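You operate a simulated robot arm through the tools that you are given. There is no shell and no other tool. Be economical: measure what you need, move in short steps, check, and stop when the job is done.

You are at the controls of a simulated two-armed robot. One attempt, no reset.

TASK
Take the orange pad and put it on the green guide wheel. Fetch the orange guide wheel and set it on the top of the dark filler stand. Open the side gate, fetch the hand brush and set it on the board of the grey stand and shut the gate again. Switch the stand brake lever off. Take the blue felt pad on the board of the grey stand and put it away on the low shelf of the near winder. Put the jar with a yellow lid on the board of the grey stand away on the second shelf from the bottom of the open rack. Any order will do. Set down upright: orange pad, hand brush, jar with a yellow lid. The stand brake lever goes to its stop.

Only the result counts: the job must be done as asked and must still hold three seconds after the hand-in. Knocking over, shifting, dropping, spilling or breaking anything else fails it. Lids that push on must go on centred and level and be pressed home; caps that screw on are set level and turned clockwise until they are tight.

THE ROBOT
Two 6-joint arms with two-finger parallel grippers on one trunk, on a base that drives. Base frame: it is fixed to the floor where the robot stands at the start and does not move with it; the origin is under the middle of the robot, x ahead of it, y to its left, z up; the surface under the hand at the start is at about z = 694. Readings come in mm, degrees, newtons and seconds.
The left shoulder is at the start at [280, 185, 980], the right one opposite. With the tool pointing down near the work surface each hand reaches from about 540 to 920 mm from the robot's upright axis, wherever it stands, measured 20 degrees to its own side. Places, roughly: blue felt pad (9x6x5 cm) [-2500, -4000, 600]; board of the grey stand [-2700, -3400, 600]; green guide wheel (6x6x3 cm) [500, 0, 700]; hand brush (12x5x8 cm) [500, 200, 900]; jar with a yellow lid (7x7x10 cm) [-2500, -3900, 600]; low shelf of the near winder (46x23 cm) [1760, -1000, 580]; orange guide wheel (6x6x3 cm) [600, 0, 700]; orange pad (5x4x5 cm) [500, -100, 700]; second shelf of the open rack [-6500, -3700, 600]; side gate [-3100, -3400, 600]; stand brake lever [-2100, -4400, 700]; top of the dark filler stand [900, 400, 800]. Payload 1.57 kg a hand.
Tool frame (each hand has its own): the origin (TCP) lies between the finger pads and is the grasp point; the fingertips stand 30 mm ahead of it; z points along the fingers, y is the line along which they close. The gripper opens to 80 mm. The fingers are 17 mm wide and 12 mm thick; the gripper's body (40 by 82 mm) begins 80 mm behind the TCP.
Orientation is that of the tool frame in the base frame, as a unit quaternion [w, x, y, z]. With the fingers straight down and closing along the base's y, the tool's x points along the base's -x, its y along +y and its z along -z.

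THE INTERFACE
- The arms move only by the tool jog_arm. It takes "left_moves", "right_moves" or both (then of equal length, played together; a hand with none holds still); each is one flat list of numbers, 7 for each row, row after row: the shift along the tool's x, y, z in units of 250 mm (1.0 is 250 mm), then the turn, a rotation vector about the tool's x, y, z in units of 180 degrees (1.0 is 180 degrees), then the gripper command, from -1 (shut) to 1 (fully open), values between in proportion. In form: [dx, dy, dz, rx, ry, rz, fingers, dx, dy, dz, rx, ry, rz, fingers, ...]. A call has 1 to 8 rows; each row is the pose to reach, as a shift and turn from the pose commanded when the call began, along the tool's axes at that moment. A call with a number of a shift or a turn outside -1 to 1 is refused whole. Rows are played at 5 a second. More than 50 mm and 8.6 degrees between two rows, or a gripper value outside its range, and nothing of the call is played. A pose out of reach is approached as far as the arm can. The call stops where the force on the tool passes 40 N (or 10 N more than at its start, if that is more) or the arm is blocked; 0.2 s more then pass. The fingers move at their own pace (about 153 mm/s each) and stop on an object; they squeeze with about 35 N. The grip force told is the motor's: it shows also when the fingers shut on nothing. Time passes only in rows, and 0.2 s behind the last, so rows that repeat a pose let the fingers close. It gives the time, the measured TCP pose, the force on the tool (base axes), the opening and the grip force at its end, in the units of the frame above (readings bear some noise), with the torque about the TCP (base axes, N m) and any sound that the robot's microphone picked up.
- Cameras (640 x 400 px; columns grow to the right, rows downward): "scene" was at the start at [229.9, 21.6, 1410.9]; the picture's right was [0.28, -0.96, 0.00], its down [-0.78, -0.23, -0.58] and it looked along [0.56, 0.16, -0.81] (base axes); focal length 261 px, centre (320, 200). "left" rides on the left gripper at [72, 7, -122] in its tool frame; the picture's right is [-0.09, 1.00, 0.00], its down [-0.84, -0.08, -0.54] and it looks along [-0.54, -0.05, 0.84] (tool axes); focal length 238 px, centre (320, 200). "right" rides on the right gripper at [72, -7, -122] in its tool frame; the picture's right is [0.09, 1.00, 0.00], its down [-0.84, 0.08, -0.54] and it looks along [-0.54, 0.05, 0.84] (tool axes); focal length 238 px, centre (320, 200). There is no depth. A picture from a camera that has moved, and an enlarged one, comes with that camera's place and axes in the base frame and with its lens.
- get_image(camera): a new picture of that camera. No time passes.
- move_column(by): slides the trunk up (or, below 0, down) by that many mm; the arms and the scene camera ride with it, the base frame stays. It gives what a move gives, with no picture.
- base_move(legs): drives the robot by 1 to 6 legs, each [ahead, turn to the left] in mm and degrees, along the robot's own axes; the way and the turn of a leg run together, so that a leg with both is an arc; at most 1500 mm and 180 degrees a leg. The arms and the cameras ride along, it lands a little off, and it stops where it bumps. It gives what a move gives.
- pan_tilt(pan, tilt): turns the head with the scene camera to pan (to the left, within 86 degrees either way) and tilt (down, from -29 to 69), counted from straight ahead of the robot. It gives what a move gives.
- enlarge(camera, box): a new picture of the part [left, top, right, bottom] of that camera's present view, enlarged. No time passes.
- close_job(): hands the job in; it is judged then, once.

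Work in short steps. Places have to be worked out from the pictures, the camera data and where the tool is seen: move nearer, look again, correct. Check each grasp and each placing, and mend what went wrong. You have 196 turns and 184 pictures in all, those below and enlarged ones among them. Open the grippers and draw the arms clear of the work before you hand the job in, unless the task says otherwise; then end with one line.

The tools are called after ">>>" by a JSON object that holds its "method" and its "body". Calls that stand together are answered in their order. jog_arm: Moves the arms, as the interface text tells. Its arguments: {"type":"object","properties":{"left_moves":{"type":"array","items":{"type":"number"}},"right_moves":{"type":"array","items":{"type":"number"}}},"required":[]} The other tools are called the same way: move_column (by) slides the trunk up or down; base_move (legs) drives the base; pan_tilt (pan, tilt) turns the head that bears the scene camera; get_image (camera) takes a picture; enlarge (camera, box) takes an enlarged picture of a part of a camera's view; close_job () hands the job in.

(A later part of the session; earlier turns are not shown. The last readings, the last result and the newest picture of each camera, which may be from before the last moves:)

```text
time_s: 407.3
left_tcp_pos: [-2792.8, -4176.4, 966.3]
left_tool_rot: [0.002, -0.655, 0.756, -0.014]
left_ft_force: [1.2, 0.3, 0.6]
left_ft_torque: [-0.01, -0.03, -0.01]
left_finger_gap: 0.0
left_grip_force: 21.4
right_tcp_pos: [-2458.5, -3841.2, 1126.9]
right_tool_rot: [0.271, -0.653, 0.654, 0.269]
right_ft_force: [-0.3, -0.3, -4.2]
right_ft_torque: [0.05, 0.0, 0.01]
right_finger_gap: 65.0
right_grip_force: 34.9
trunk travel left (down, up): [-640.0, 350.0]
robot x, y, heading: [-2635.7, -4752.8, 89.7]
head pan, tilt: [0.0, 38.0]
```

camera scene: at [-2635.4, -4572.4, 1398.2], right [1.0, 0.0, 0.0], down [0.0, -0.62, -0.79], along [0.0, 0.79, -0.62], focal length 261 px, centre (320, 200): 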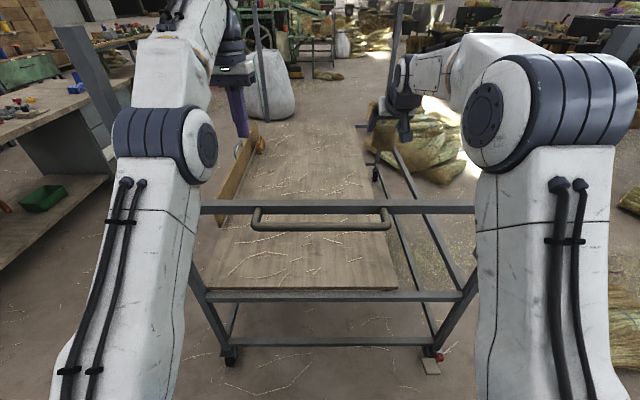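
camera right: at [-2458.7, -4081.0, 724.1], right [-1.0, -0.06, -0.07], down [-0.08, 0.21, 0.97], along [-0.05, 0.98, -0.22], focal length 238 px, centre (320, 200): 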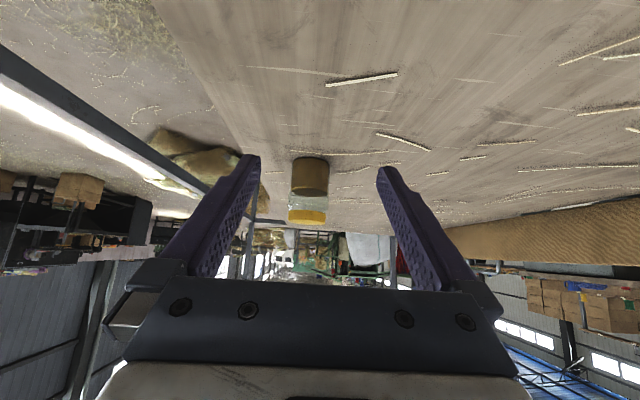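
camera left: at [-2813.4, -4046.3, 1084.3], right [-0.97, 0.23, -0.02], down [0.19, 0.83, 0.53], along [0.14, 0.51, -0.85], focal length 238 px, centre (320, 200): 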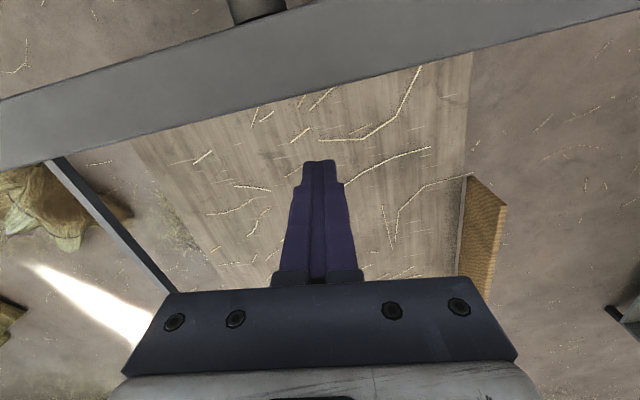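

Continue to the final mark and check the stand's position.

>>> {"method": "jog_arm", "body": {"left_moves": [0.03, -0.004, 0, 0, 0, 0, -1, 0.06, -0.008, 0, 0, 0, 0, -1, 0.09, -0.013, 0, 0, 0, 0, -1, 0.123, -0.017, 0, 0, 0, 0, -1]}}

>>> {"method": "get_image", "body": {"camera": "left"}}

>>> {"method": "get_image", "body": {"camera": "scene"}}

```text
time_s: 408.3
left_tcp_pos: [-2795.1, -4207.1, 966.6]
left_tool_rot: [0.002, -0.655, 0.756, -0.014]
left_ft_force: [0.0, 0.4, 0.2]
left_ft_torque: [-0.05, -0.02, 0.01]
left_finger_gap: 0.0
left_grip_force: 21.4
right_tcp_pos: [-2456.1, -3840.7, 1126.4]
right_tool_rot: [0.27, -0.653, 0.655, 0.268]
right_ft_force: [0.0, -1.3, -4.3]
right_ft_torque: [0.01, 0.02, 0.0]
right_finger_gap: 65.3
right_grip_force: 35.1
trunk travel left (down, up): [-640.0, 350.0]
robot x, y, heading: [-2638.2, -4756.4, 89.6]
head pan, tilt: [0.0, 38.0]
```

```text
31 pictures are left
camera left: at [-2814.6, -4275.1, 1089.8], right [-0.97, 0.23, -0.02], down [0.19, 0.83, 0.53], along [0.14, 0.51, -0.85], focal length 238 px, centre (320, 200)
```

left: 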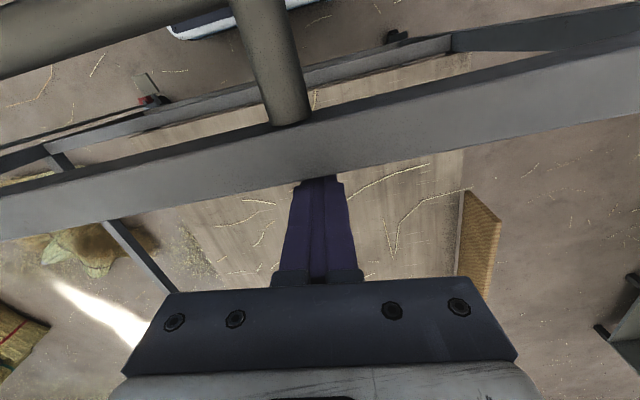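

```text
30 pictures are left
camera scene: at [-2634.8, -4507.0, 1398.2], right [1.0, 0.0, 0.0], down [0.0, -0.62, -0.79], along [0.0, 0.79, -0.62], focal length 261 px, centre (320, 200)
```

scene: 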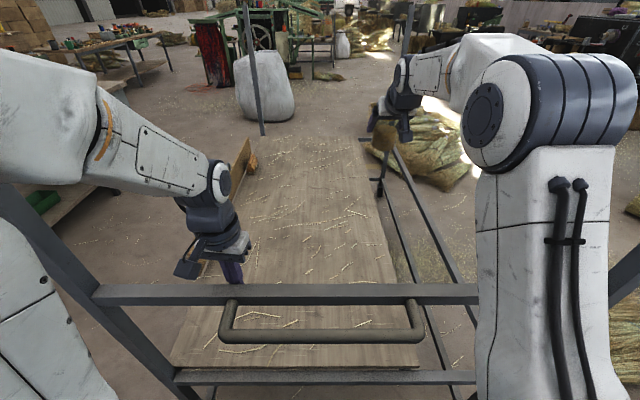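

The stand is back at its mark. I'll unhook the left hand gently, raise it and back away.

>>> {"method": "jog_arm", "body": {"left_moves": [-0.06, 0, 0, 0, 0, 0, -1, -0.06, 0, -0.18, 0, 0, 0, -1, -0.06, 0, -0.36, 0, 0, 0, -1, -0.06, 0, -0.54, 0, 0, 0, -1, -0.06, 0, -0.72, 0, 0, 0, -1, -0.06, 0, -0.88, 0, 0, 0, -1]}}

>>> {"method": "base_move", "body": {"legs": [[-430, 0]]}}

>>> {"method": "get_image", "body": {"camera": "scene"}}

```text
time_s: 409.7
left_tcp_pos: [-2798.1, -4186.1, 1187.2]
left_tool_rot: [0.002, -0.655, 0.756, -0.012]
left_ft_force: [1.5, 0.3, 0.2]
left_ft_torque: [0.05, 0.0, 0.04]
left_finger_gap: 0.1
left_grip_force: 20.8
right_tcp_pos: [-2456.7, -3841.2, 1126.9]
right_tool_rot: [0.27, -0.653, 0.655, 0.268]
right_ft_force: [0.2, -0.2, -3.8]
right_ft_torque: [0.04, 0.01, -0.01]
right_finger_gap: 64.8
right_grip_force: 35.2
trunk travel left (down, up): [-640.0, 350.0]
robot x, y, heading: [-2635.8, -4755.2, 89.6]
head pan, tilt: [0.0, 38.0]
```

```text
time_s: 412.3
left_tcp_pos: [-2798.7, -4620.4, 1186.0]
left_tool_rot: [0.002, -0.655, 0.756, -0.012]
left_ft_force: [-0.7, -0.6, 0.6]
left_ft_torque: [-0.02, 0.03, 0.0]
left_finger_gap: 0.0
left_grip_force: 20.8
right_tcp_pos: [-2459.5, -4271.4, 1126.2]
right_tool_rot: [0.271, -0.653, 0.656, 0.267]
right_ft_force: [-0.7, 0.1, -4.5]
right_ft_torque: [0.04, 0.01, -0.03]
right_finger_gap: 64.9
right_grip_force: 34.9
trunk travel left (down, up): [-640.0, 350.0]
robot x, y, heading: [-2639.9, -5188.3, 89.8]
head pan, tilt: [0.0, 38.0]
```

```text
29 pictures are left
camera scene: at [-2636.9, -4938.9, 1398.1], right [1.0, 0.0, 0.0], down [0.0, -0.62, -0.79], along [0.0, 0.79, -0.62], focal length 261 px, centre (320, 200)
```

scene: 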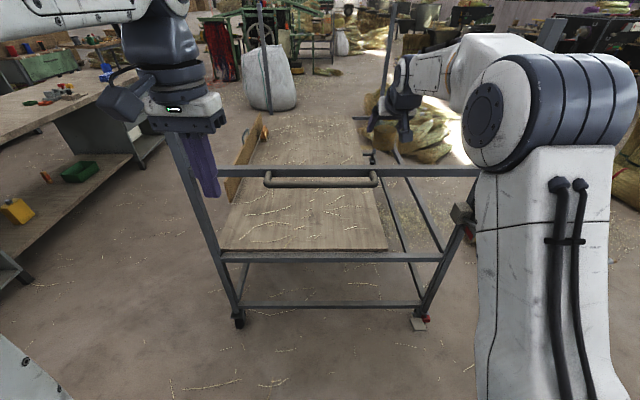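

The stand's casters are back at their original spots. I'll retract the jar hand 200 mm, then turn west and look at the lever and toward the rack.

>>> {"method": "jog_arm", "body": {"right_moves": [0.113, 0, -0.113, 0, 0, 0, -1, 0.226, 0, -0.226, 0, 0, 0, -1, 0.34, 0, -0.34, 0, 0, 0, -1, 0.453, 0, -0.453, 0, 0, 0, -1, 0.566, 0, -0.566, 0, 0, 0, -1]}}

>>> {"method": "base_move", "body": {"legs": [[0, 90.2]]}}

>>> {"method": "pan_tilt", "body": {"pan": 0, "tilt": 22}}

>>> {"method": "get_image", "body": {"camera": "scene"}}

>>> {"method": "pan_tilt", "body": {"pan": -86, "tilt": 30}}

>>> {"method": "get_image", "body": {"camera": "scene"}}

```text
time_s: 413.5
left_tcp_pos: [-2798.8, -4619.4, 1186.9]
left_tool_rot: [0.002, -0.655, 0.756, -0.012]
left_ft_force: [0.9, -0.2, 0.6]
left_ft_torque: [-0.02, -0.01, 0.03]
left_finger_gap: 0.0
left_grip_force: 21.4
right_tcp_pos: [-2461.9, -4471.6, 1127.7]
right_tool_rot: [0.271, -0.653, 0.654, 0.268]
right_ft_force: [-0.8, 0.8, -4.1]
right_ft_torque: [0.01, 0.0, 0.05]
right_finger_gap: 65.1
right_grip_force: 34.9
trunk travel left (down, up): [-640.0, 350.0]
robot x, y, heading: [-2638.4, -5187.1, 89.5]
head pan, tilt: [0.0, 38.0]
```

```text
time_s: 417.7
left_tcp_pos: [-3206.2, -5347.4, 1186.0]
left_tool_rot: [-0.01, 0.997, -0.072, 0.007]
left_ft_force: [0.5, -0.1, -0.2]
left_ft_torque: [-0.01, 0.0, 0.0]
left_finger_gap: 0.0
left_grip_force: 21.2
right_tcp_pos: [-3352.0, -5009.0, 1127.6]
right_tool_rot: [-0.003, 0.924, -0.002, -0.382]
right_ft_force: [0.3, 1.5, -3.4]
right_ft_torque: [0.02, 0.03, -0.02]
right_finger_gap: 64.9
right_grip_force: 34.8
trunk travel left (down, up): [-640.0, 350.0]
robot x, y, heading: [-2638.3, -5188.7, 179.5]
head pan, tilt: [0.0, 38.0]
```

```text
time_s: 418.5
left_tcp_pos: [-3205.9, -5346.5, 1186.0]
left_tool_rot: [-0.01, 0.997, -0.071, 0.007]
left_ft_force: [-0.6, -0.6, -0.4]
left_ft_torque: [0.01, 0.0, 0.03]
left_finger_gap: 0.1
left_grip_force: 21.6
right_tcp_pos: [-3353.1, -5008.5, 1127.3]
right_tool_rot: [-0.002, 0.925, -0.002, -0.38]
right_ft_force: [-0.1, 0.3, -2.9]
right_ft_torque: [0.0, 0.04, 0.02]
right_finger_gap: 65.1
right_grip_force: 34.9
trunk travel left (down, up): [-640.0, 350.0]
robot x, y, heading: [-2636.5, -5189.7, 179.8]
head pan, tilt: [0.0, 22.0]
```

```text
28 pictures are left
camera scene: at [-2891.2, -5184.2, 1423.3], right [0.01, 1.0, 0.0], down [0.38, 0.0, -0.93], along [-0.93, 0.01, -0.38], focal length 261 px, centre (320, 200)
```

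scene: 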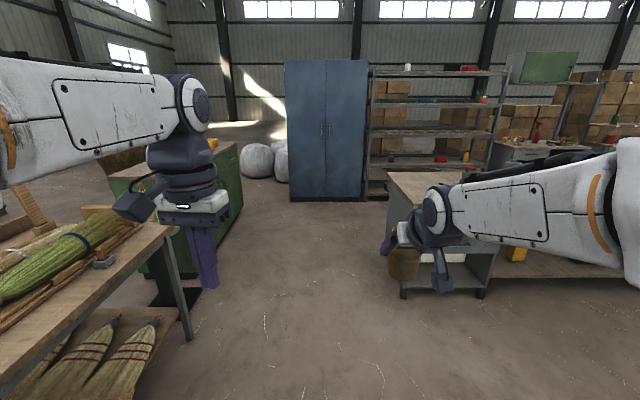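

```text
time_s: 420.1
left_tcp_pos: [-3204.8, -5346.8, 1185.6]
left_tool_rot: [-0.011, 0.997, -0.072, 0.007]
left_ft_force: [0.9, -0.1, -0.2]
left_ft_torque: [0.02, -0.01, -0.01]
left_finger_gap: 0.0
left_grip_force: 21.5
right_tcp_pos: [-3352.8, -5009.0, 1127.3]
right_tool_rot: [-0.003, 0.925, -0.002, -0.38]
right_ft_force: [0.3, 0.7, -3.5]
right_ft_torque: [0.0, 0.02, 0.01]
right_finger_gap: 65.1
right_grip_force: 34.8
trunk travel left (down, up): [-640.0, 350.0]
robot x, y, heading: [-2639.8, -5185.1, 179.4]
head pan, tilt: [-85.9, 30.0]
```

```text
27 pictures are left
camera scene: at [-2804.3, -5094.5, 1410.6], right [1.0, 0.07, 0.0], down [0.03, -0.5, -0.87], along [-0.06, 0.86, -0.5], focal length 261 px, centre (320, 200)
```

scene: 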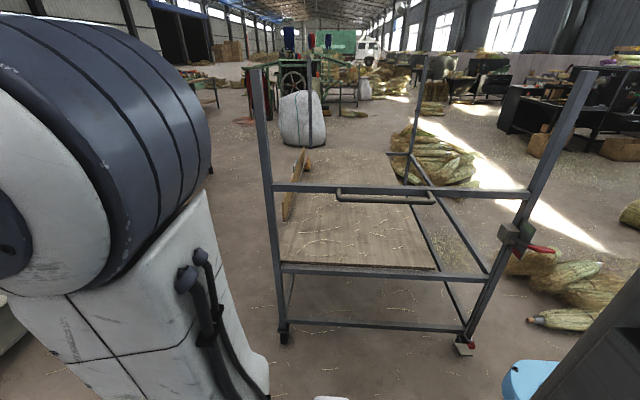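

The lever still sits at about 28° up, its off stop. The rack is ahead beyond the desk. I'll drive west past the desk's south end and view the rack.

>>> {"method": "base_move", "body": {"legs": [[1500, 0], [700, 0], [0, -35]]}}

>>> {"method": "pan_tilt", "body": {"pan": 0, "tilt": 25}}

>>> {"method": "get_image", "body": {"camera": "scene"}}

```text
time_s: 432.6
left_tcp_pos: [-5392.4, -4975.1, 1185.7]
left_tool_rot: [-0.008, 0.931, -0.365, 0.01]
left_ft_force: [0.6, -0.2, 0.4]
left_ft_torque: [0.03, 0.03, 0.0]
left_finger_gap: 0.1
left_grip_force: 21.2
right_tcp_pos: [-5323.4, -4612.9, 1127.8]
right_tool_rot: [-0.116, 0.883, -0.277, -0.362]
right_ft_force: [-0.4, -0.1, -3.7]
right_ft_torque: [0.01, 0.0, 0.01]
right_finger_gap: 64.8
right_grip_force: 35.3
trunk travel left (down, up): [-640.0, 350.0]
robot x, y, heading: [-4837.9, -5167.3, 145.1]
head pan, tilt: [-85.9, 30.0]
```

```text
time_s: 434.2
left_tcp_pos: [-5393.6, -4974.7, 1186.2]
left_tool_rot: [-0.008, 0.931, -0.366, 0.01]
left_ft_force: [-0.5, 0.7, -0.4]
left_ft_torque: [0.04, 0.02, 0.0]
left_finger_gap: 0.0
left_grip_force: 21.6
right_tcp_pos: [-5323.2, -4613.6, 1128.3]
right_tool_rot: [-0.116, 0.883, -0.276, -0.362]
right_ft_force: [0.0, -0.8, -4.2]
right_ft_torque: [0.03, 0.02, 0.0]
right_finger_gap: 65.0
right_grip_force: 34.9
trunk travel left (down, up): [-640.0, 350.0]
robot x, y, heading: [-4836.8, -5166.2, 145.2]
head pan, tilt: [0.0, 25.0]
```

```text
26 pictures are left
camera scene: at [-5041.4, -5019.4, 1418.5], right [0.57, 0.82, 0.0], down [0.35, -0.24, -0.91], along [-0.74, 0.52, -0.42], focal length 261 px, centre (320, 200)
```

scene: 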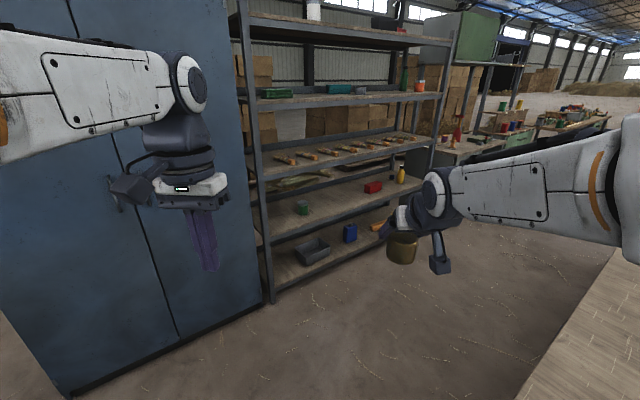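

The rack's front is at about x≈-6300. Its second shelf has free space at the left end, between the leg (y≈-4550) and a green can (y≈-4170). I'll move to face it.

>>> {"method": "base_move", "body": {"legs": [[700, 0], [0, 34.8]]}}

>>> {"method": "get_image", "body": {"camera": "scene"}}

```text
time_s: 439.3
left_tcp_pos: [-5999.1, -4808.9, 1186.3]
left_tool_rot: [-0.011, 0.985, -0.173, 0.008]
left_ft_force: [-0.8, -1.0, -0.4]
left_ft_torque: [0.0, 0.02, -0.02]
left_finger_gap: 0.1
left_grip_force: 20.9
right_tcp_pos: [-6073.7, -4447.9, 1126.8]
right_tool_rot: [-0.041, 0.92, -0.096, -0.377]
right_ft_force: [-0.1, 0.0, -3.5]
right_ft_torque: [0.01, -0.01, -0.03]
right_finger_gap: 64.6
right_grip_force: 35.1
trunk travel left (down, up): [-640.0, 350.0]
robot x, y, heading: [-5409.1, -4770.6, 167.5]
head pan, tilt: [0.0, 25.0]
stopped in leg 2: the robot was blocked; the commanded pose is now the measured one
```

```text
25 pictures are left
camera scene: at [-5657.7, -4713.3, 1418.5], right [0.22, 0.98, 0.0], down [0.41, -0.09, -0.91], along [-0.89, 0.2, -0.42], focal length 261 px, centre (320, 200)
```

scene: 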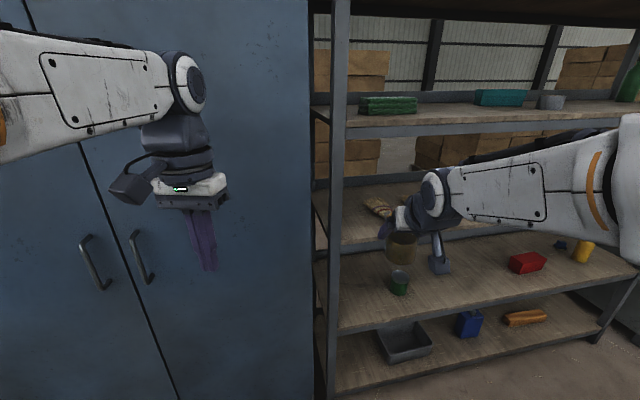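

The rear corner touched the desk. I'll move forward 90 mm, then finish the turn and lower the column for the second shelf.

>>> {"method": "base_move", "body": {"legs": [[90, 0], [0, 12.5]]}}

>>> {"method": "move_column", "body": {"by": -300}}

>>> {"method": "get_image", "body": {"camera": "scene"}}

```text
time_s: 441.1
left_tcp_pos: [-6064.1, -4917.4, 1187.1]
left_tool_rot: [-0.011, 0.998, -0.064, 0.007]
left_ft_force: [-0.2, -0.3, -0.3]
left_ft_torque: [-0.02, 0.01, 0.0]
left_finger_gap: 0.0
left_grip_force: 21.1
right_tcp_pos: [-6217.1, -4582.4, 1127.5]
right_tool_rot: [0.0, 0.925, 0.006, -0.38]
right_ft_force: [0.0, 0.7, -3.5]
right_ft_torque: [-0.01, 0.04, 0.0]
right_finger_gap: 64.8
right_grip_force: 34.3
trunk travel left (down, up): [-640.0, 350.0]
robot x, y, heading: [-5498.5, -4752.0, -179.8]
head pan, tilt: [0.0, 25.0]
```

```text
time_s: 444.1
left_tcp_pos: [-6064.2, -4916.7, 886.6]
left_tool_rot: [-0.01, 0.998, -0.064, 0.007]
left_ft_force: [-0.1, -0.9, 0.1]
left_ft_torque: [0.05, 0.02, 0.04]
left_finger_gap: 0.1
left_grip_force: 21.4
right_tcp_pos: [-6216.8, -4581.5, 826.9]
right_tool_rot: [0.001, 0.925, 0.007, -0.379]
right_ft_force: [-0.2, 0.0, -3.8]
right_ft_torque: [-0.03, 0.0, 0.03]
right_finger_gap: 65.1
right_grip_force: 35.0
trunk travel left (down, up): [-340.0, 650.0]
robot x, y, heading: [-5499.1, -4743.4, -179.7]
head pan, tilt: [0.0, 25.0]
```

```text
24 pictures are left
camera scene: at [-5751.4, -4749.3, 1118.6], right [-0.01, 1.0, 0.0], down [0.42, 0.0, -0.91], along [-0.91, 0.0, -0.42], focal length 261 px, centre (320, 200)
```

scene: 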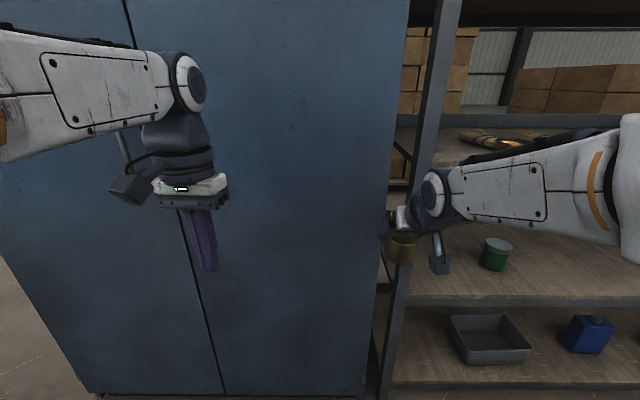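

The second shelf front edge is at x≈-6280, z≈578, the leg at y≈-4510 and the can at y≈-4190. I'll bring the jar in front of the free spot at y≈-4368.

>>> {"method": "jog_arm", "body": {"right_moves": [0.0645, -0.143, 0.0645, 0, 0, 0, -1, 0.129, -0.286, 0.129, 0, 0, 0, -1, 0.194, -0.428, 0.194, 0, 0, 0, -1, 0.258, -0.571, 0.258, 0, 0, 0, -1, 0.323, -0.714, 0.323, 0, 0, 0, -1, 0.387, -0.856, 0.387, 0, 0, 0, -1]}}

>>> {"method": "get_image", "body": {"camera": "right"}}

>>> {"method": "get_image", "body": {"camera": "scene"}}

```text
time_s: 445.6
left_tcp_pos: [-6063.7, -4918.2, 885.3]
left_tool_rot: [-0.011, 0.998, -0.064, 0.007]
left_ft_force: [0.3, -0.5, 0.1]
left_ft_torque: [0.03, 0.02, 0.0]
left_finger_gap: 0.1
left_grip_force: 21.4
right_tcp_pos: [-6218.8, -4366.1, 690.6]
right_tool_rot: [0.0, 0.925, 0.006, -0.38]
right_ft_force: [-0.5, -1.4, -3.1]
right_ft_torque: [0.0, 0.02, 0.0]
right_finger_gap: 65.1
right_grip_force: 34.8
trunk travel left (down, up): [-340.0, 650.0]
robot x, y, heading: [-5498.6, -4750.5, -179.7]
head pan, tilt: [0.0, 25.0]
```

```text
23 pictures are left
camera right: at [-6080.8, -4357.3, 726.1], right [0.08, -0.99, -0.07], down [-0.21, -0.08, 0.97], along [-0.97, -0.06, -0.22], focal length 238 px, centre (320, 200)
```

right: 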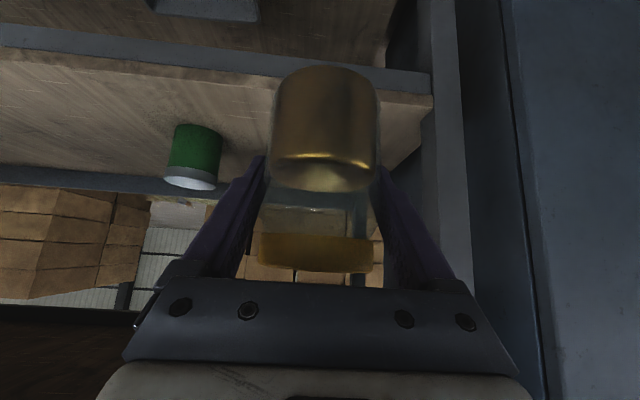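

```text
22 pictures are left
camera scene: at [-5751.2, -4749.5, 1118.6], right [-0.01, 1.0, 0.0], down [0.42, 0.0, -0.91], along [-0.91, 0.0, -0.42], focal length 261 px, centre (320, 200)
```

scene: 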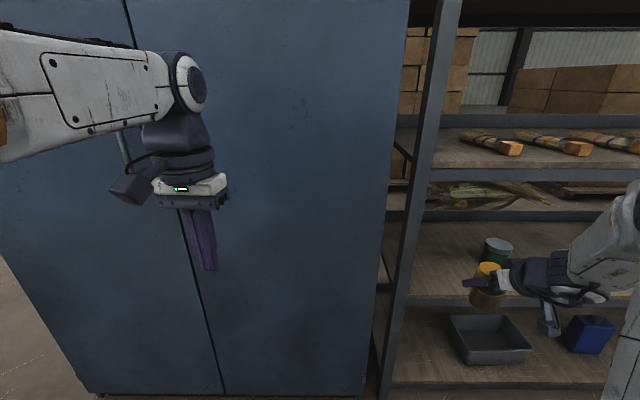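

Aligned in front of the free spot. I'll advance 182 mm over the shelf.

>>> {"method": "jog_arm", "body": {"right_moves": [-0.1, 0, 0.1, 0, 0, 0, -1, -0.2, 0, 0.2, 0, 0, 0, -1, -0.3, 0, 0.3, 0, 0, 0, -1, -0.41, 0, 0.41, 0, 0, 0, -1, -0.515, 0, 0.515, 0, 0, 0, -1]}}

>>> {"method": "jog_arm", "body": {"right_moves": [0.05, 0, 0.05, 0, 0, 0, -1, 0.1, 0, 0.1, 0, 0, 0, -1, 0.12, 0, 0.12, 0, 0, 0, -1, 0.135, 0, 0.135, 0, 0, 0, -1, 0.15, 0, 0.15, 0, 0, 0, -1]}}

>>> {"method": "enlarge", "body": {"camera": "scene", "box": [400, 180, 600, 340]}}

```text
time_s: 446.8
left_tcp_pos: [-6064.5, -4917.2, 886.2]
left_tool_rot: [-0.01, 0.998, -0.064, 0.006]
left_ft_force: [0.8, 0.3, 0.9]
left_ft_torque: [-0.01, 0.01, 0.01]
left_finger_gap: 0.3
left_grip_force: 21.2
right_tcp_pos: [-6400.9, -4369.3, 689.3]
right_tool_rot: [0.0, 0.925, 0.006, -0.379]
right_ft_force: [0.6, 0.1, -4.4]
right_ft_torque: [0.01, 0.02, -0.01]
right_finger_gap: 65.0
right_grip_force: 34.7
trunk travel left (down, up): [-340.0, 650.0]
robot x, y, heading: [-5498.6, -4752.9, -179.7]
head pan, tilt: [0.0, 25.0]
```

```text
time_s: 447.9
left_tcp_pos: [-6064.2, -4916.8, 886.6]
left_tool_rot: [-0.01, 0.998, -0.064, 0.006]
left_ft_force: [0.1, -0.9, -0.4]
left_ft_torque: [-0.01, -0.03, 0.01]
left_finger_gap: 0.0
left_grip_force: 21.1
right_tcp_pos: [-6400.3, -4368.4, 635.5]
right_tool_rot: [0.001, 0.925, 0.006, -0.379]
right_ft_force: [0.6, -0.6, -3.0]
right_ft_torque: [-0.03, -0.02, 0.0]
right_finger_gap: 65.3
right_grip_force: 34.9
trunk travel left (down, up): [-340.0, 650.0]
robot x, y, heading: [-5497.6, -4744.9, -179.5]
head pan, tilt: [0.0, 25.0]
```

```text
2.50 times, centred on (500, 260) of scene
camera zoom: at [-5751.4, -4749.3, 1118.5], right [-0.01, 1.0, 0.0], down [0.42, 0.0, -0.91], along [-0.91, 0.0, -0.42], focal length 651 px, centre (-130, 50)
```

zoom: 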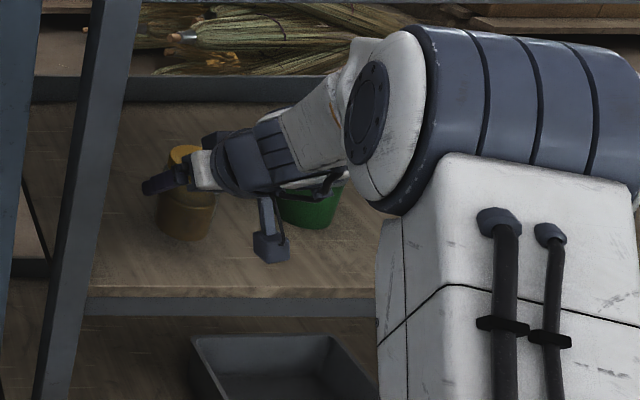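

No contact yet. I'll creep further down.

>>> {"method": "jog_arm", "body": {"right_moves": [0.01, 0, 0.01, 0, 0, 0, -1, 0.02, 0, 0.02, 0, 0, 0, -1, 0.03, 0, 0.03, 0, 0, 0, -1, 0.04, 0, 0.04, 0, 0, 0, -1, 0.05, 0, 0.05, 0, 0, 0, -1]}}

```text
time_s: 449.1
left_tcp_pos: [-6063.9, -4917.6, 887.4]
left_tool_rot: [-0.011, 0.998, -0.065, 0.007]
left_ft_force: [-0.3, -0.5, -0.1]
left_ft_torque: [0.0, 0.02, -0.03]
left_finger_gap: 0.0
left_grip_force: 21.6
right_tcp_pos: [-6400.3, -4368.6, 618.4]
right_tool_rot: [0.001, 0.925, 0.007, -0.379]
right_ft_force: [0.2, -0.6, -4.0]
right_ft_torque: [0.0, 0.03, -0.01]
right_finger_gap: 64.9
right_grip_force: 34.9
trunk travel left (down, up): [-340.0, 650.0]
robot x, y, heading: [-5500.5, -4752.7, -179.4]
head pan, tilt: [0.0, 25.0]
```

Still free at 618. Continue down in small steps.

>>> {"method": "jog_arm", "body": {"right_moves": [0.012, 0, 0.012, 0, 0, 0, -1, 0.024, 0, 0.024, 0, 0, 0, -1, 0.034, 0, 0.034, 0, 0, 0, -1, 0.044, 0, 0.044, 0, 0, 0, -1, 0.054, 0, 0.054, 0, 0, 0, -1, 0.064, 0, 0.064, 0, 0, 0, -1, 0.074, 0, 0.074, 0, 0, 0, -1]}}

>>> {"method": "enlarge", "body": {"camera": "scene", "box": [400, 180, 600, 340]}}

```text
time_s: 450.8
left_tcp_pos: [-6064.4, -4919.0, 887.2]
left_tool_rot: [-0.011, 0.998, -0.065, 0.006]
left_ft_force: [0.0, -0.5, 0.2]
left_ft_torque: [-0.02, -0.04, 0.03]
left_finger_gap: 0.0
left_grip_force: 21.1
right_tcp_pos: [-6400.8, -4367.9, 595.7]
right_tool_rot: [-0.001, 0.924, 0.005, -0.383]
right_ft_force: [-2.1, 1.8, 22.7]
right_ft_torque: [-0.26, -0.08, -0.09]
right_finger_gap: 64.9
right_grip_force: 34.9
trunk travel left (down, up): [-340.0, 650.0]
robot x, y, heading: [-5497.4, -4750.5, -180.0]
head pan, tilt: [0.0, 25.0]
```

```text
2.50 times, centred on (500, 260) of scene
camera zoom: at [-5750.5, -4749.7, 1118.9], right [-0.01, 1.0, 0.0], down [0.42, 0.0, -0.91], along [-0.91, 0.0, -0.42], focal length 651 px, centre (-130, 50)
```

zoom: 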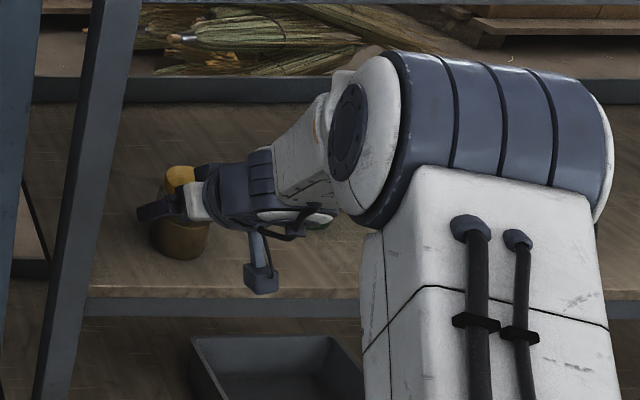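

Contact at about 23 N; the jar stands on the shelf. I'll ease off, open and draw back along the tool.

>>> {"method": "jog_arm", "body": {"right_moves": [-0.006, 0, -0.006, 0, 0, 0, -1, -0.006, 0, -0.006, 0, 0, 0, 1, -0.006, 0, -0.006, 0, 0, 0, 1, -0.006, 0, -0.1, 0, 0, 0, 1, -0.006, 0, -0.25, 0, 0, 0, 1, -0.006, 0, -0.4, 0, 0, 0, 1, -0.006, 0, -0.55, 0, 0, 0, 1]}}

>>> {"method": "get_image", "body": {"camera": "right"}}

```text
time_s: 452.4
left_tcp_pos: [-6064.3, -4918.3, 886.2]
left_tool_rot: [-0.009, 0.998, -0.064, 0.007]
left_ft_force: [-0.3, 0.3, 0.6]
left_ft_torque: [0.01, 0.0, -0.04]
left_finger_gap: 0.3
left_grip_force: 21.0
right_tcp_pos: [-6303.8, -4368.8, 692.3]
right_tool_rot: [0.001, 0.925, 0.006, -0.38]
right_ft_force: [-0.4, -0.6, 0.4]
right_ft_torque: [0.01, 0.03, 0.05]
right_finger_gap: 80.1
right_grip_force: 0.3
trunk travel left (down, up): [-340.0, 650.0]
robot x, y, heading: [-5502.9, -4748.3, -179.7]
head pan, tilt: [0.0, 25.0]
```

```text
19 pictures are left
camera right: at [-6166.2, -4359.3, 727.0], right [0.08, -0.99, -0.07], down [-0.21, -0.08, 0.97], along [-0.97, -0.06, -0.22], focal length 238 px, centre (320, 200)
```

right: 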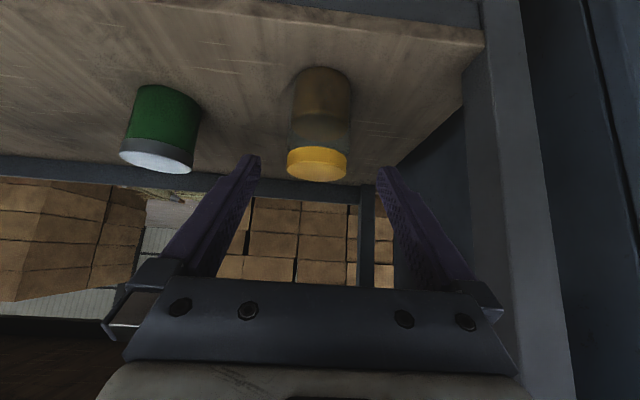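

The jar stands upright on the second shelf. I'll withdraw, leave the rack aisle, and go check the gate, brush and lever.

>>> {"method": "jog_arm", "body": {"right_moves": [0.14, 0, -0.14, 0, 0, 0, 1, 0.28, 0, -0.28, 0, 0, 0, 1, 0.4, 0, -0.4, 0, 0, 0, 1]}}

>>> {"method": "base_move", "body": {"legs": [[0, -34.5], [-750, 0], [0, -105], [900, 0]]}}

>>> {"method": "move_column", "body": {"by": 380}}

>>> {"method": "pan_tilt", "body": {"pan": 20, "tilt": 25}}

>>> {"method": "get_image", "body": {"camera": "scene"}}

```text
time_s: 453.1
left_tcp_pos: [-6064.7, -4918.3, 885.8]
left_tool_rot: [-0.009, 0.998, -0.065, 0.007]
left_ft_force: [-0.5, -0.2, -0.6]
left_ft_torque: [0.01, -0.04, -0.04]
left_finger_gap: 0.0
left_grip_force: 21.8
right_tcp_pos: [-6162.5, -4368.1, 692.4]
right_tool_rot: [0.001, 0.925, 0.005, -0.38]
right_ft_force: [0.5, 0.8, -0.3]
right_ft_torque: [-0.01, -0.02, 0.0]
right_finger_gap: 79.9
right_grip_force: 0.1
trunk travel left (down, up): [-340.0, 650.0]
robot x, y, heading: [-5501.2, -4748.2, -179.7]
head pan, tilt: [0.0, 25.0]
```

```text
time_s: 459.4
left_tcp_pos: [-5435.5, -4979.6, 886.5]
left_tool_rot: [-0.008, 0.931, -0.364, 0.009]
left_ft_force: [0.7, 0.7, 0.4]
left_ft_torque: [0.0, 0.01, -0.02]
left_finger_gap: 0.4
left_grip_force: 21.2
right_tcp_pos: [-5206.0, -4477.7, 696.8]
right_tool_rot: [-0.114, 0.883, -0.268, -0.369]
right_ft_force: [-0.7, -0.2, -0.2]
right_ft_torque: [-0.02, 0.0, -0.02]
right_finger_gap: 79.8
right_grip_force: 0.1
trunk travel left (down, up): [-340.0, 650.0]
robot x, y, heading: [-4876.4, -5169.8, 144.6]
head pan, tilt: [0.0, 25.0]
stopped in leg 3: the robot was blocked; the commanded pose is now the measured one
```

```text
time_s: 460.0
left_tcp_pos: [-5434.3, -4978.8, 901.2]
left_tool_rot: [-0.007, 0.931, -0.364, 0.01]
left_ft_force: [0.8, 0.4, 0.0]
left_ft_torque: [-0.01, 0.01, -0.01]
left_finger_gap: 0.1
left_grip_force: 21.5
right_tcp_pos: [-5203.6, -4478.4, 705.1]
right_tool_rot: [-0.106, 0.885, -0.269, -0.364]
right_ft_force: [-1.7, 9.5, -19.6]
right_ft_torque: [0.87, 2.59, 1.24]
right_finger_gap: 80.2
right_grip_force: 0.0
trunk travel left (down, up): [-354.0, 636.0]
robot x, y, heading: [-4877.8, -5166.7, 145.0]
head pan, tilt: [0.0, 25.0]
stopped: the force on the tool passed its limit at 64 N (the readings are from after the stop); the commanded pose is now the measured one
```

```text
time_s: 460.9
left_tcp_pos: [-5436.2, -4979.6, 901.0]
left_tool_rot: [-0.008, 0.931, -0.364, 0.01]
left_ft_force: [-0.1, 0.7, -0.3]
left_ft_torque: [0.02, -0.01, 0.01]
left_finger_gap: 0.0
left_grip_force: 21.4
right_tcp_pos: [-5203.6, -4478.5, 705.0]
right_tool_rot: [-0.106, 0.884, -0.271, -0.365]
right_ft_force: [-0.1, 8.8, -30.7]
right_ft_torque: [1.8, 4.38, 1.2]
right_finger_gap: 80.0
right_grip_force: 0.0
trunk travel left (down, up): [-354.0, 636.0]
robot x, y, heading: [-4877.6, -5166.7, 144.8]
head pan, tilt: [20.0, 25.0]
```

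```text
18 pictures are left
camera scene: at [-5097.8, -5051.3, 1133.0], right [0.26, 0.97, 0.0], down [0.41, -0.11, -0.91], along [-0.87, 0.24, -0.42], focal length 261 px, centre (320, 200)
```

scene: 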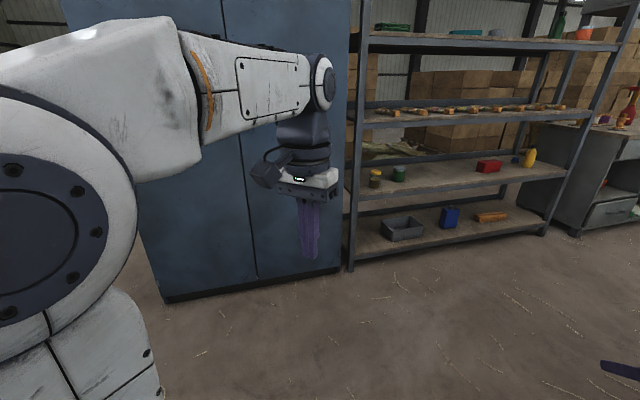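

The right hand, still low, caught under the desk's edge. I'll lower the column back, turn left away from it, and then raise.

>>> {"method": "move_column", "body": {"by": -20}}

>>> {"method": "base_move", "body": {"legs": [[0, 20]]}}

>>> {"method": "pan_tilt", "body": {"pan": -60, "tilt": 45}}

>>> {"method": "get_image", "body": {"camera": "scene"}}

```text
time_s: 461.5
left_tcp_pos: [-5436.5, -4980.6, 882.7]
left_tool_rot: [-0.01, 0.932, -0.363, 0.009]
left_ft_force: [0.7, 1.0, -0.4]
left_ft_torque: [0.01, 0.02, 0.02]
left_finger_gap: 0.0
left_grip_force: 21.1
right_tcp_pos: [-5208.4, -4475.6, 696.0]
right_tool_rot: [-0.113, 0.884, -0.264, -0.37]
right_ft_force: [0.0, -0.1, 0.5]
right_ft_torque: [0.01, 0.0, 0.03]
right_finger_gap: 80.0
right_grip_force: 0.0
trunk travel left (down, up): [-334.0, 656.0]
robot x, y, heading: [-4881.0, -5168.0, 144.8]
head pan, tilt: [20.0, 25.0]
```

```text
time_s: 463.0
left_tcp_pos: [-5466.4, -5182.7, 881.9]
left_tool_rot: [-0.01, 0.98, -0.196, 0.009]
left_ft_force: [0.3, 0.0, -1.5]
left_ft_torque: [-0.01, 0.0, -0.02]
left_finger_gap: 0.0
left_grip_force: 21.7
right_tcp_pos: [-5421.6, -4630.8, 687.1]
right_tool_rot: [-0.043, 0.918, -0.111, -0.379]
right_ft_force: [-0.6, 0.2, -0.9]
right_ft_torque: [0.03, -0.04, -0.02]
right_finger_gap: 80.0
right_grip_force: 0.1
trunk travel left (down, up): [-334.0, 656.0]
robot x, y, heading: [-4878.5, -5171.5, 165.2]
head pan, tilt: [20.0, 25.0]
```

```text
time_s: 464.5
left_tcp_pos: [-5467.3, -5183.1, 882.3]
left_tool_rot: [-0.01, 0.98, -0.196, 0.008]
left_ft_force: [0.1, -0.2, -0.1]
left_ft_torque: [0.04, 0.01, -0.04]
left_finger_gap: 0.0
left_grip_force: 20.6
right_tcp_pos: [-5421.4, -4632.8, 687.5]
right_tool_rot: [-0.043, 0.918, -0.112, -0.378]
right_ft_force: [0.8, 0.0, 0.2]
right_ft_torque: [0.0, 0.04, -0.04]
right_finger_gap: 79.8
right_grip_force: 0.0
trunk travel left (down, up): [-334.0, 656.0]
robot x, y, heading: [-4874.2, -5170.1, 165.2]
head pan, tilt: [-60.0, 45.0]
```

```text
17 pictures are left
camera scene: at [-5053.6, -5048.9, 1082.8], right [0.97, 0.26, 0.0], down [0.18, -0.68, -0.71], along [-0.18, 0.68, -0.71], focal length 261 px, centre (320, 200)
```

scene: 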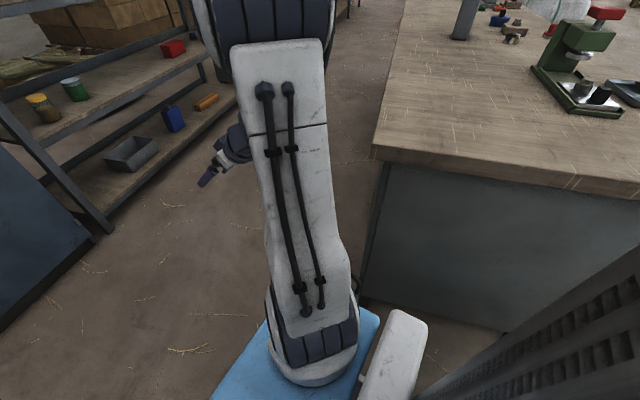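

Free now. I'll raise the column, back away east, and turn to view the stand.

>>> {"method": "move_column", "body": {"by": 350}}

>>> {"method": "base_move", "body": {"legs": [[-900, 0], [0, -105]]}}

>>> {"method": "pan_tilt", "body": {"pan": 0, "tilt": 25}}

>>> {"method": "get_image", "body": {"camera": "scene"}}

```text
time_s: 468.0
left_tcp_pos: [-5467.3, -5183.9, 1232.2]
left_tool_rot: [-0.011, 0.98, -0.197, 0.007]
left_ft_force: [0.7, 0.1, -0.4]
left_ft_torque: [0.0, 0.0, -0.02]
left_finger_gap: 0.1
left_grip_force: 21.5
right_tcp_pos: [-5422.6, -4632.8, 1036.4]
right_tool_rot: [-0.043, 0.918, -0.112, -0.378]
right_ft_force: [-0.4, -0.3, 0.1]
right_ft_torque: [0.04, 0.02, 0.01]
right_finger_gap: 80.0
right_grip_force: 0.0
trunk travel left (down, up): [-684.0, 306.0]
robot x, y, heading: [-4877.0, -5168.7, 164.9]
head pan, tilt: [-60.0, 45.0]
```

```text
time_s: 477.1
left_tcp_pos: [-3860.2, -4828.7, 1231.3]
left_tool_rot: [0.0, -0.438, 0.899, -0.013]
left_ft_force: [0.3, 0.0, -0.2]
left_ft_torque: [0.0, -0.02, 0.0]
left_finger_gap: 0.0
left_grip_force: 21.2
right_tcp_pos: [-3342.5, -5018.8, 1037.2]
right_tool_rot: [0.327, -0.467, 0.798, 0.195]
right_ft_force: [-0.2, 0.0, -0.8]
right_ft_torque: [0.02, -0.03, -0.05]
right_finger_gap: 79.9
right_grip_force: 0.0
trunk travel left (down, up): [-684.0, 306.0]
robot x, y, heading: [-4007.4, -5402.8, 59.5]
head pan, tilt: [-60.0, 45.0]
```

```text
time_s: 478.4
left_tcp_pos: [-3860.8, -4828.7, 1230.7]
left_tool_rot: [-0.001, -0.437, 0.899, -0.013]
left_ft_force: [0.4, -0.3, -0.5]
left_ft_torque: [0.01, -0.01, 0.03]
left_finger_gap: 0.3
left_grip_force: 20.8
right_tcp_pos: [-3343.1, -5018.0, 1037.5]
right_tool_rot: [0.327, -0.465, 0.799, 0.195]
right_ft_force: [0.0, -0.6, -0.3]
right_ft_torque: [0.02, 0.02, -0.01]
right_finger_gap: 80.0
right_grip_force: 0.1
trunk travel left (down, up): [-684.0, 306.0]
robot x, y, heading: [-4005.3, -5401.2, 59.7]
head pan, tilt: [0.0, 25.0]
```

```text
16 pictures are left
camera scene: at [-3877.9, -5180.6, 1463.4], right [0.86, -0.51, 0.0], down [-0.21, -0.36, -0.91], along [0.46, 0.78, -0.42], focal length 261 px, centre (320, 200)
```

scene: 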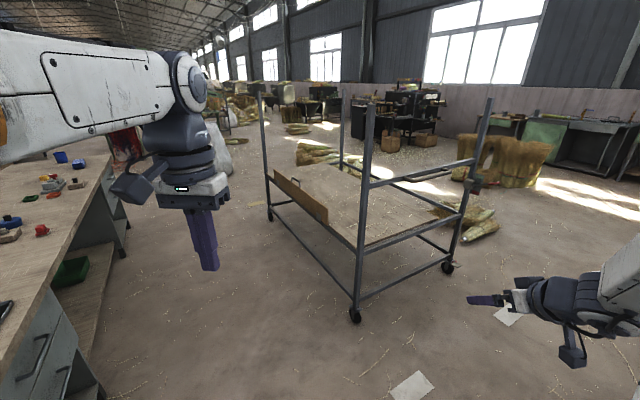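

The gate is upright. I'll move to the south side to zoom on the brush, gate and lever.

>>> {"method": "base_move", "body": {"legs": [[0, -55], [1100, 0]]}}

>>> {"method": "pan_tilt", "body": {"pan": 80, "tilt": 25}}

>>> {"method": "get_image", "body": {"camera": "scene"}}

```text
time_s: 486.5
left_tcp_pos: [-2358.7, -5084.5, 1231.3]
left_tool_rot: [-0.006, 0.022, 1.0, -0.011]
left_ft_force: [-0.5, -0.5, 0.3]
left_ft_torque: [-0.03, -0.01, 0.02]
left_finger_gap: 0.3
left_grip_force: 21.4
right_tcp_pos: [-2209.7, -5617.1, 1037.6]
right_tool_rot: [0.38, -0.051, 0.923, 0.025]
right_ft_force: [0.4, 0.5, 0.3]
right_ft_torque: [0.01, -0.02, 0.01]
right_finger_gap: 80.0
right_grip_force: 0.0
trunk travel left (down, up): [-684.0, 306.0]
robot x, y, heading: [-2905.1, -5303.2, 5.2]
head pan, tilt: [0.0, 25.0]
```

```text
time_s: 488.1
left_tcp_pos: [-2358.5, -5084.9, 1231.7]
left_tool_rot: [-0.007, 0.022, 1.0, -0.012]
left_ft_force: [-0.1, 0.2, 1.0]
left_ft_torque: [-0.03, 0.01, 0.02]
left_finger_gap: 0.1
left_grip_force: 21.5
right_tcp_pos: [-2212.0, -5616.9, 1036.5]
right_tool_rot: [0.38, -0.051, 0.923, 0.024]
right_ft_force: [-0.2, -0.6, 1.0]
right_ft_torque: [0.02, 0.0, -0.01]
right_finger_gap: 79.8
right_grip_force: 0.0
trunk travel left (down, up): [-684.0, 306.0]
robot x, y, heading: [-2906.1, -5303.3, 5.2]
head pan, tilt: [80.0, 25.0]
```

```text
15 pictures are left
camera scene: at [-2739.4, -5192.5, 1463.4], right [1.0, -0.08, 0.0], down [-0.04, -0.42, -0.91], along [0.08, 0.9, -0.42], focal length 261 px, centre (320, 200)
```

scene: 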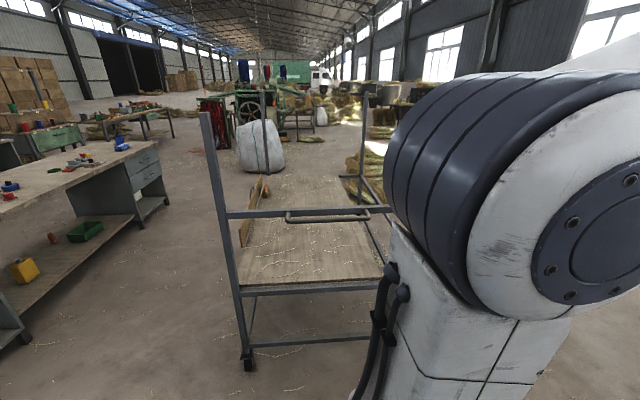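

>>> {"method": "enlarge", "body": {"camera": "scene", "box": [225, 160, 305, 215]}}

>>> {"method": "base_move", "body": {"legs": [[-700, 0]]}}

>>> {"method": "pan_tilt", "body": {"pan": 45, "tilt": 25}}

>>> {"method": "get_image", "body": {"camera": "scene"}}

```text
7.27 times, centred on (265, 188) of scene
camera zoom: at [-2739.4, -5192.5, 1463.4], right [1.0, -0.08, 0.0], down [-0.04, -0.42, -0.91], along [0.08, 0.9, -0.42], focal length 1895 px, centre (720, 291)
```

zoom: 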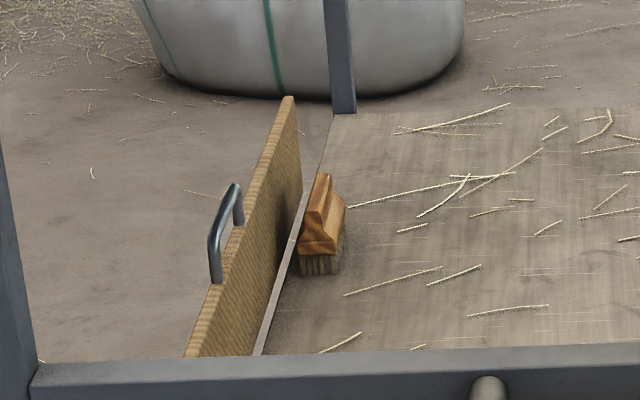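

```text
time_s: 491.9
left_tcp_pos: [-3049.3, -5151.7, 1230.7]
left_tool_rot: [-0.007, 0.026, 1.0, -0.011]
left_ft_force: [0.5, -0.4, -0.7]
left_ft_torque: [-0.02, 0.0, 0.01]
left_finger_gap: 0.0
left_grip_force: 21.0
right_tcp_pos: [-2906.0, -5683.0, 1038.3]
right_tool_rot: [0.381, -0.048, 0.923, 0.023]
right_ft_force: [0.7, -0.9, 0.0]
right_ft_torque: [-0.04, 0.03, 0.0]
right_finger_gap: 80.3
right_grip_force: 0.1
trunk travel left (down, up): [-684.0, 306.0]
robot x, y, heading: [-3594.9, -5363.1, 4.8]
head pan, tilt: [80.0, 25.0]
```

```text
time_s: 492.9
left_tcp_pos: [-3049.2, -5150.1, 1230.9]
left_tool_rot: [-0.006, 0.026, 1.0, -0.012]
left_ft_force: [-0.2, 0.0, -0.2]
left_ft_torque: [0.02, 0.0, 0.01]
left_finger_gap: 0.0
left_grip_force: 21.0
right_tcp_pos: [-2905.4, -5684.2, 1036.3]
right_tool_rot: [0.38, -0.047, 0.924, 0.022]
right_ft_force: [0.0, -0.5, 0.5]
right_ft_torque: [0.0, 0.0, -0.01]
right_finger_gap: 79.8
right_grip_force: 0.2
trunk travel left (down, up): [-684.0, 306.0]
robot x, y, heading: [-3596.3, -5360.3, 5.1]
head pan, tilt: [45.0, 25.0]
```

```text
13 pictures are left
camera scene: at [-3380.4, -5276.4, 1463.4], right [0.76, -0.64, 0.0], down [-0.27, -0.32, -0.91], along [0.58, 0.69, -0.42], focal length 261 px, centre (320, 200)
```

scene: 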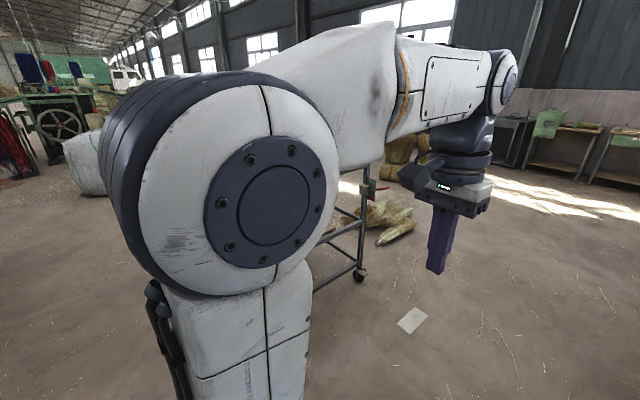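

The brush stands upright on the board and the gate looks vertical. One more end-on look will confirm the gate angle, plus a zoom on the lever.

>>> {"method": "enlarge", "body": {"camera": "scene", "box": [340, 160, 400, 210]}}

>>> {"method": "pan_tilt", "body": {"pan": 74, "tilt": 25}}

>>> {"method": "get_image", "body": {"camera": "scene"}}

```text
8.00 times, centred on (370, 185) of scene
camera zoom: at [-3380.4, -5276.4, 1463.4], right [0.76, -0.64, 0.0], down [-0.27, -0.32, -0.91], along [0.58, 0.69, -0.42], focal length 2085 px, centre (-80, 320)
```

zoom: 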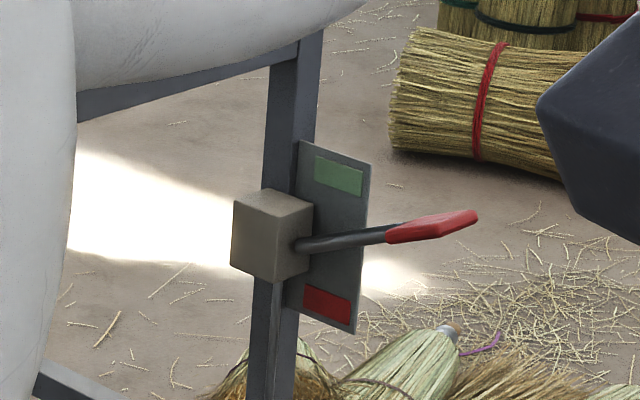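

```text
time_s: 493.8
left_tcp_pos: [-3048.9, -5150.6, 1230.6]
left_tool_rot: [-0.007, 0.026, 1.0, -0.011]
left_ft_force: [-0.1, -0.9, -0.5]
left_ft_torque: [-0.02, -0.01, 0.01]
left_finger_gap: 0.0
left_grip_force: 20.8
right_tcp_pos: [-2905.8, -5684.4, 1037.1]
right_tool_rot: [0.38, -0.047, 0.923, 0.024]
right_ft_force: [0.2, 1.0, -0.5]
right_ft_torque: [0.01, -0.02, 0.0]
right_finger_gap: 80.0
right_grip_force: 0.0
trunk travel left (down, up): [-684.0, 306.0]
robot x, y, heading: [-3600.9, -5361.2, 4.9]
head pan, tilt: [74.0, 25.0]
```

```text
11 pictures are left
camera scene: at [-3421.9, -5256.5, 1463.4], right [0.98, -0.2, 0.0], down [-0.08, -0.41, -0.91], along [0.18, 0.89, -0.42], focal length 261 px, centre (320, 200)
```

scene: 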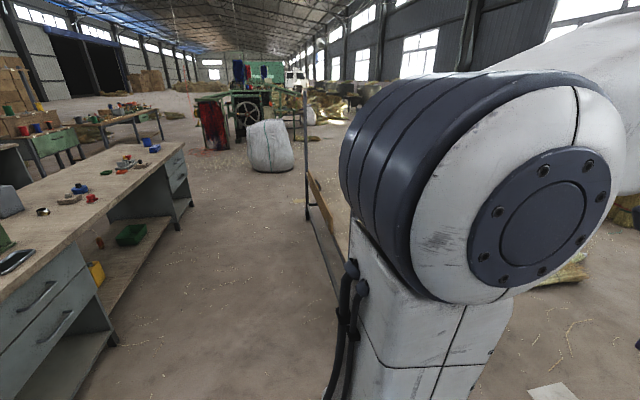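

The lever points about 25° up, between its marks. To be sure it's at its stop I'll press it upward from beneath; an upward force won't roll the stand. First I'll reposition south of it.

>>> {"method": "base_move", "body": {"legs": [[0, 7], [1500, 0], [140, 0], [0, 78], [-230, 0]]}}

>>> {"method": "jog_arm", "body": {"left_moves": [0, 0, 0.15, 0, -0.042, 0, -1, 0, 0, 0.3, 0, -0.083, 0, -1, 0, 0, 0.45, 0, -0.125, 0, -1, 0, 0, 0.6, 0, -0.167, 0, -1, 0, 0, 0.75, 0, -0.208, 0, -1, 0, 0, 0.9, 0, -0.25, 0, -1]}}

>>> {"method": "pan_tilt", "body": {"pan": 12, "tilt": 30}}

>>> {"method": "get_image", "body": {"camera": "scene"}}

```text
time_s: 507.4
left_tcp_pos: [-2174.6, -4686.7, 1232.4]
left_tool_rot: [0.002, -0.656, 0.754, -0.012]
left_ft_force: [-0.2, 0.2, -0.9]
left_ft_torque: [-0.04, -0.04, -0.01]
left_finger_gap: 0.2
left_grip_force: 21.1
right_tcp_pos: [-1630.2, -4589.4, 1037.2]
right_tool_rot: [-0.264, 0.659, -0.649, -0.274]
right_ft_force: [-0.8, 0.8, 0.1]
right_ft_torque: [-0.01, 0.0, -0.02]
right_finger_gap: 79.8
right_grip_force: 0.0
trunk travel left (down, up): [-684.0, 306.0]
robot x, y, heading: [-2007.7, -5252.1, 90.1]
head pan, tilt: [74.0, 25.0]
```

```text
time_s: 508.8
left_tcp_pos: [-2169.6, -4636.0, 1096.2]
left_tool_rot: [0.29, -0.612, 0.696, 0.239]
left_ft_force: [-0.2, 0.1, 0.4]
left_ft_torque: [0.0, -0.02, -0.03]
left_finger_gap: 0.0
left_grip_force: 21.8
left hand out of reach, approached as far as the arm can: row 3, 4, 5, 6
right_tcp_pos: [-1631.1, -4589.9, 1037.8]
right_tool_rot: [-0.265, 0.659, -0.648, -0.274]
right_ft_force: [0.5, -0.3, -0.4]
right_ft_torque: [-0.01, 0.0, -0.02]
right_finger_gap: 80.1
right_grip_force: 0.0
trunk travel left (down, up): [-684.0, 306.0]
robot x, y, heading: [-2007.6, -5257.3, 90.0]
head pan, tilt: [74.0, 25.0]
```

```text
time_s: 510.1
left_tcp_pos: [-2169.7, -4636.6, 1096.3]
left_tool_rot: [0.291, -0.611, 0.697, 0.238]
left_ft_force: [-0.7, 0.2, 0.1]
left_ft_torque: [-0.01, -0.01, 0.01]
left_finger_gap: 0.2
left_grip_force: 20.9
right_tcp_pos: [-1631.1, -4589.6, 1037.1]
right_tool_rot: [-0.264, 0.659, -0.649, -0.274]
right_ft_force: [-0.3, -0.2, -0.7]
right_ft_torque: [0.0, -0.01, 0.03]
right_finger_gap: 79.8
right_grip_force: 0.0
trunk travel left (down, up): [-684.0, 306.0]
robot x, y, heading: [-2011.7, -5252.6, 89.9]
head pan, tilt: [12.0, 30.0]
```

```text
10 pictures are left
camera scene: at [-2030.4, -5003.5, 1455.4], right [0.98, 0.21, 0.0], down [0.1, -0.49, -0.87], along [-0.18, 0.85, -0.5], focal length 261 px, centre (320, 200)
```

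scene: 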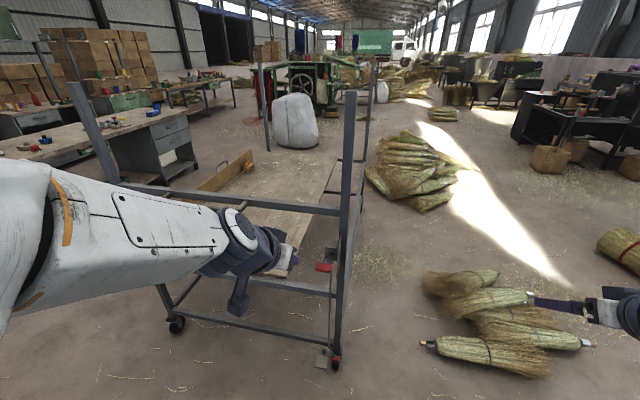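

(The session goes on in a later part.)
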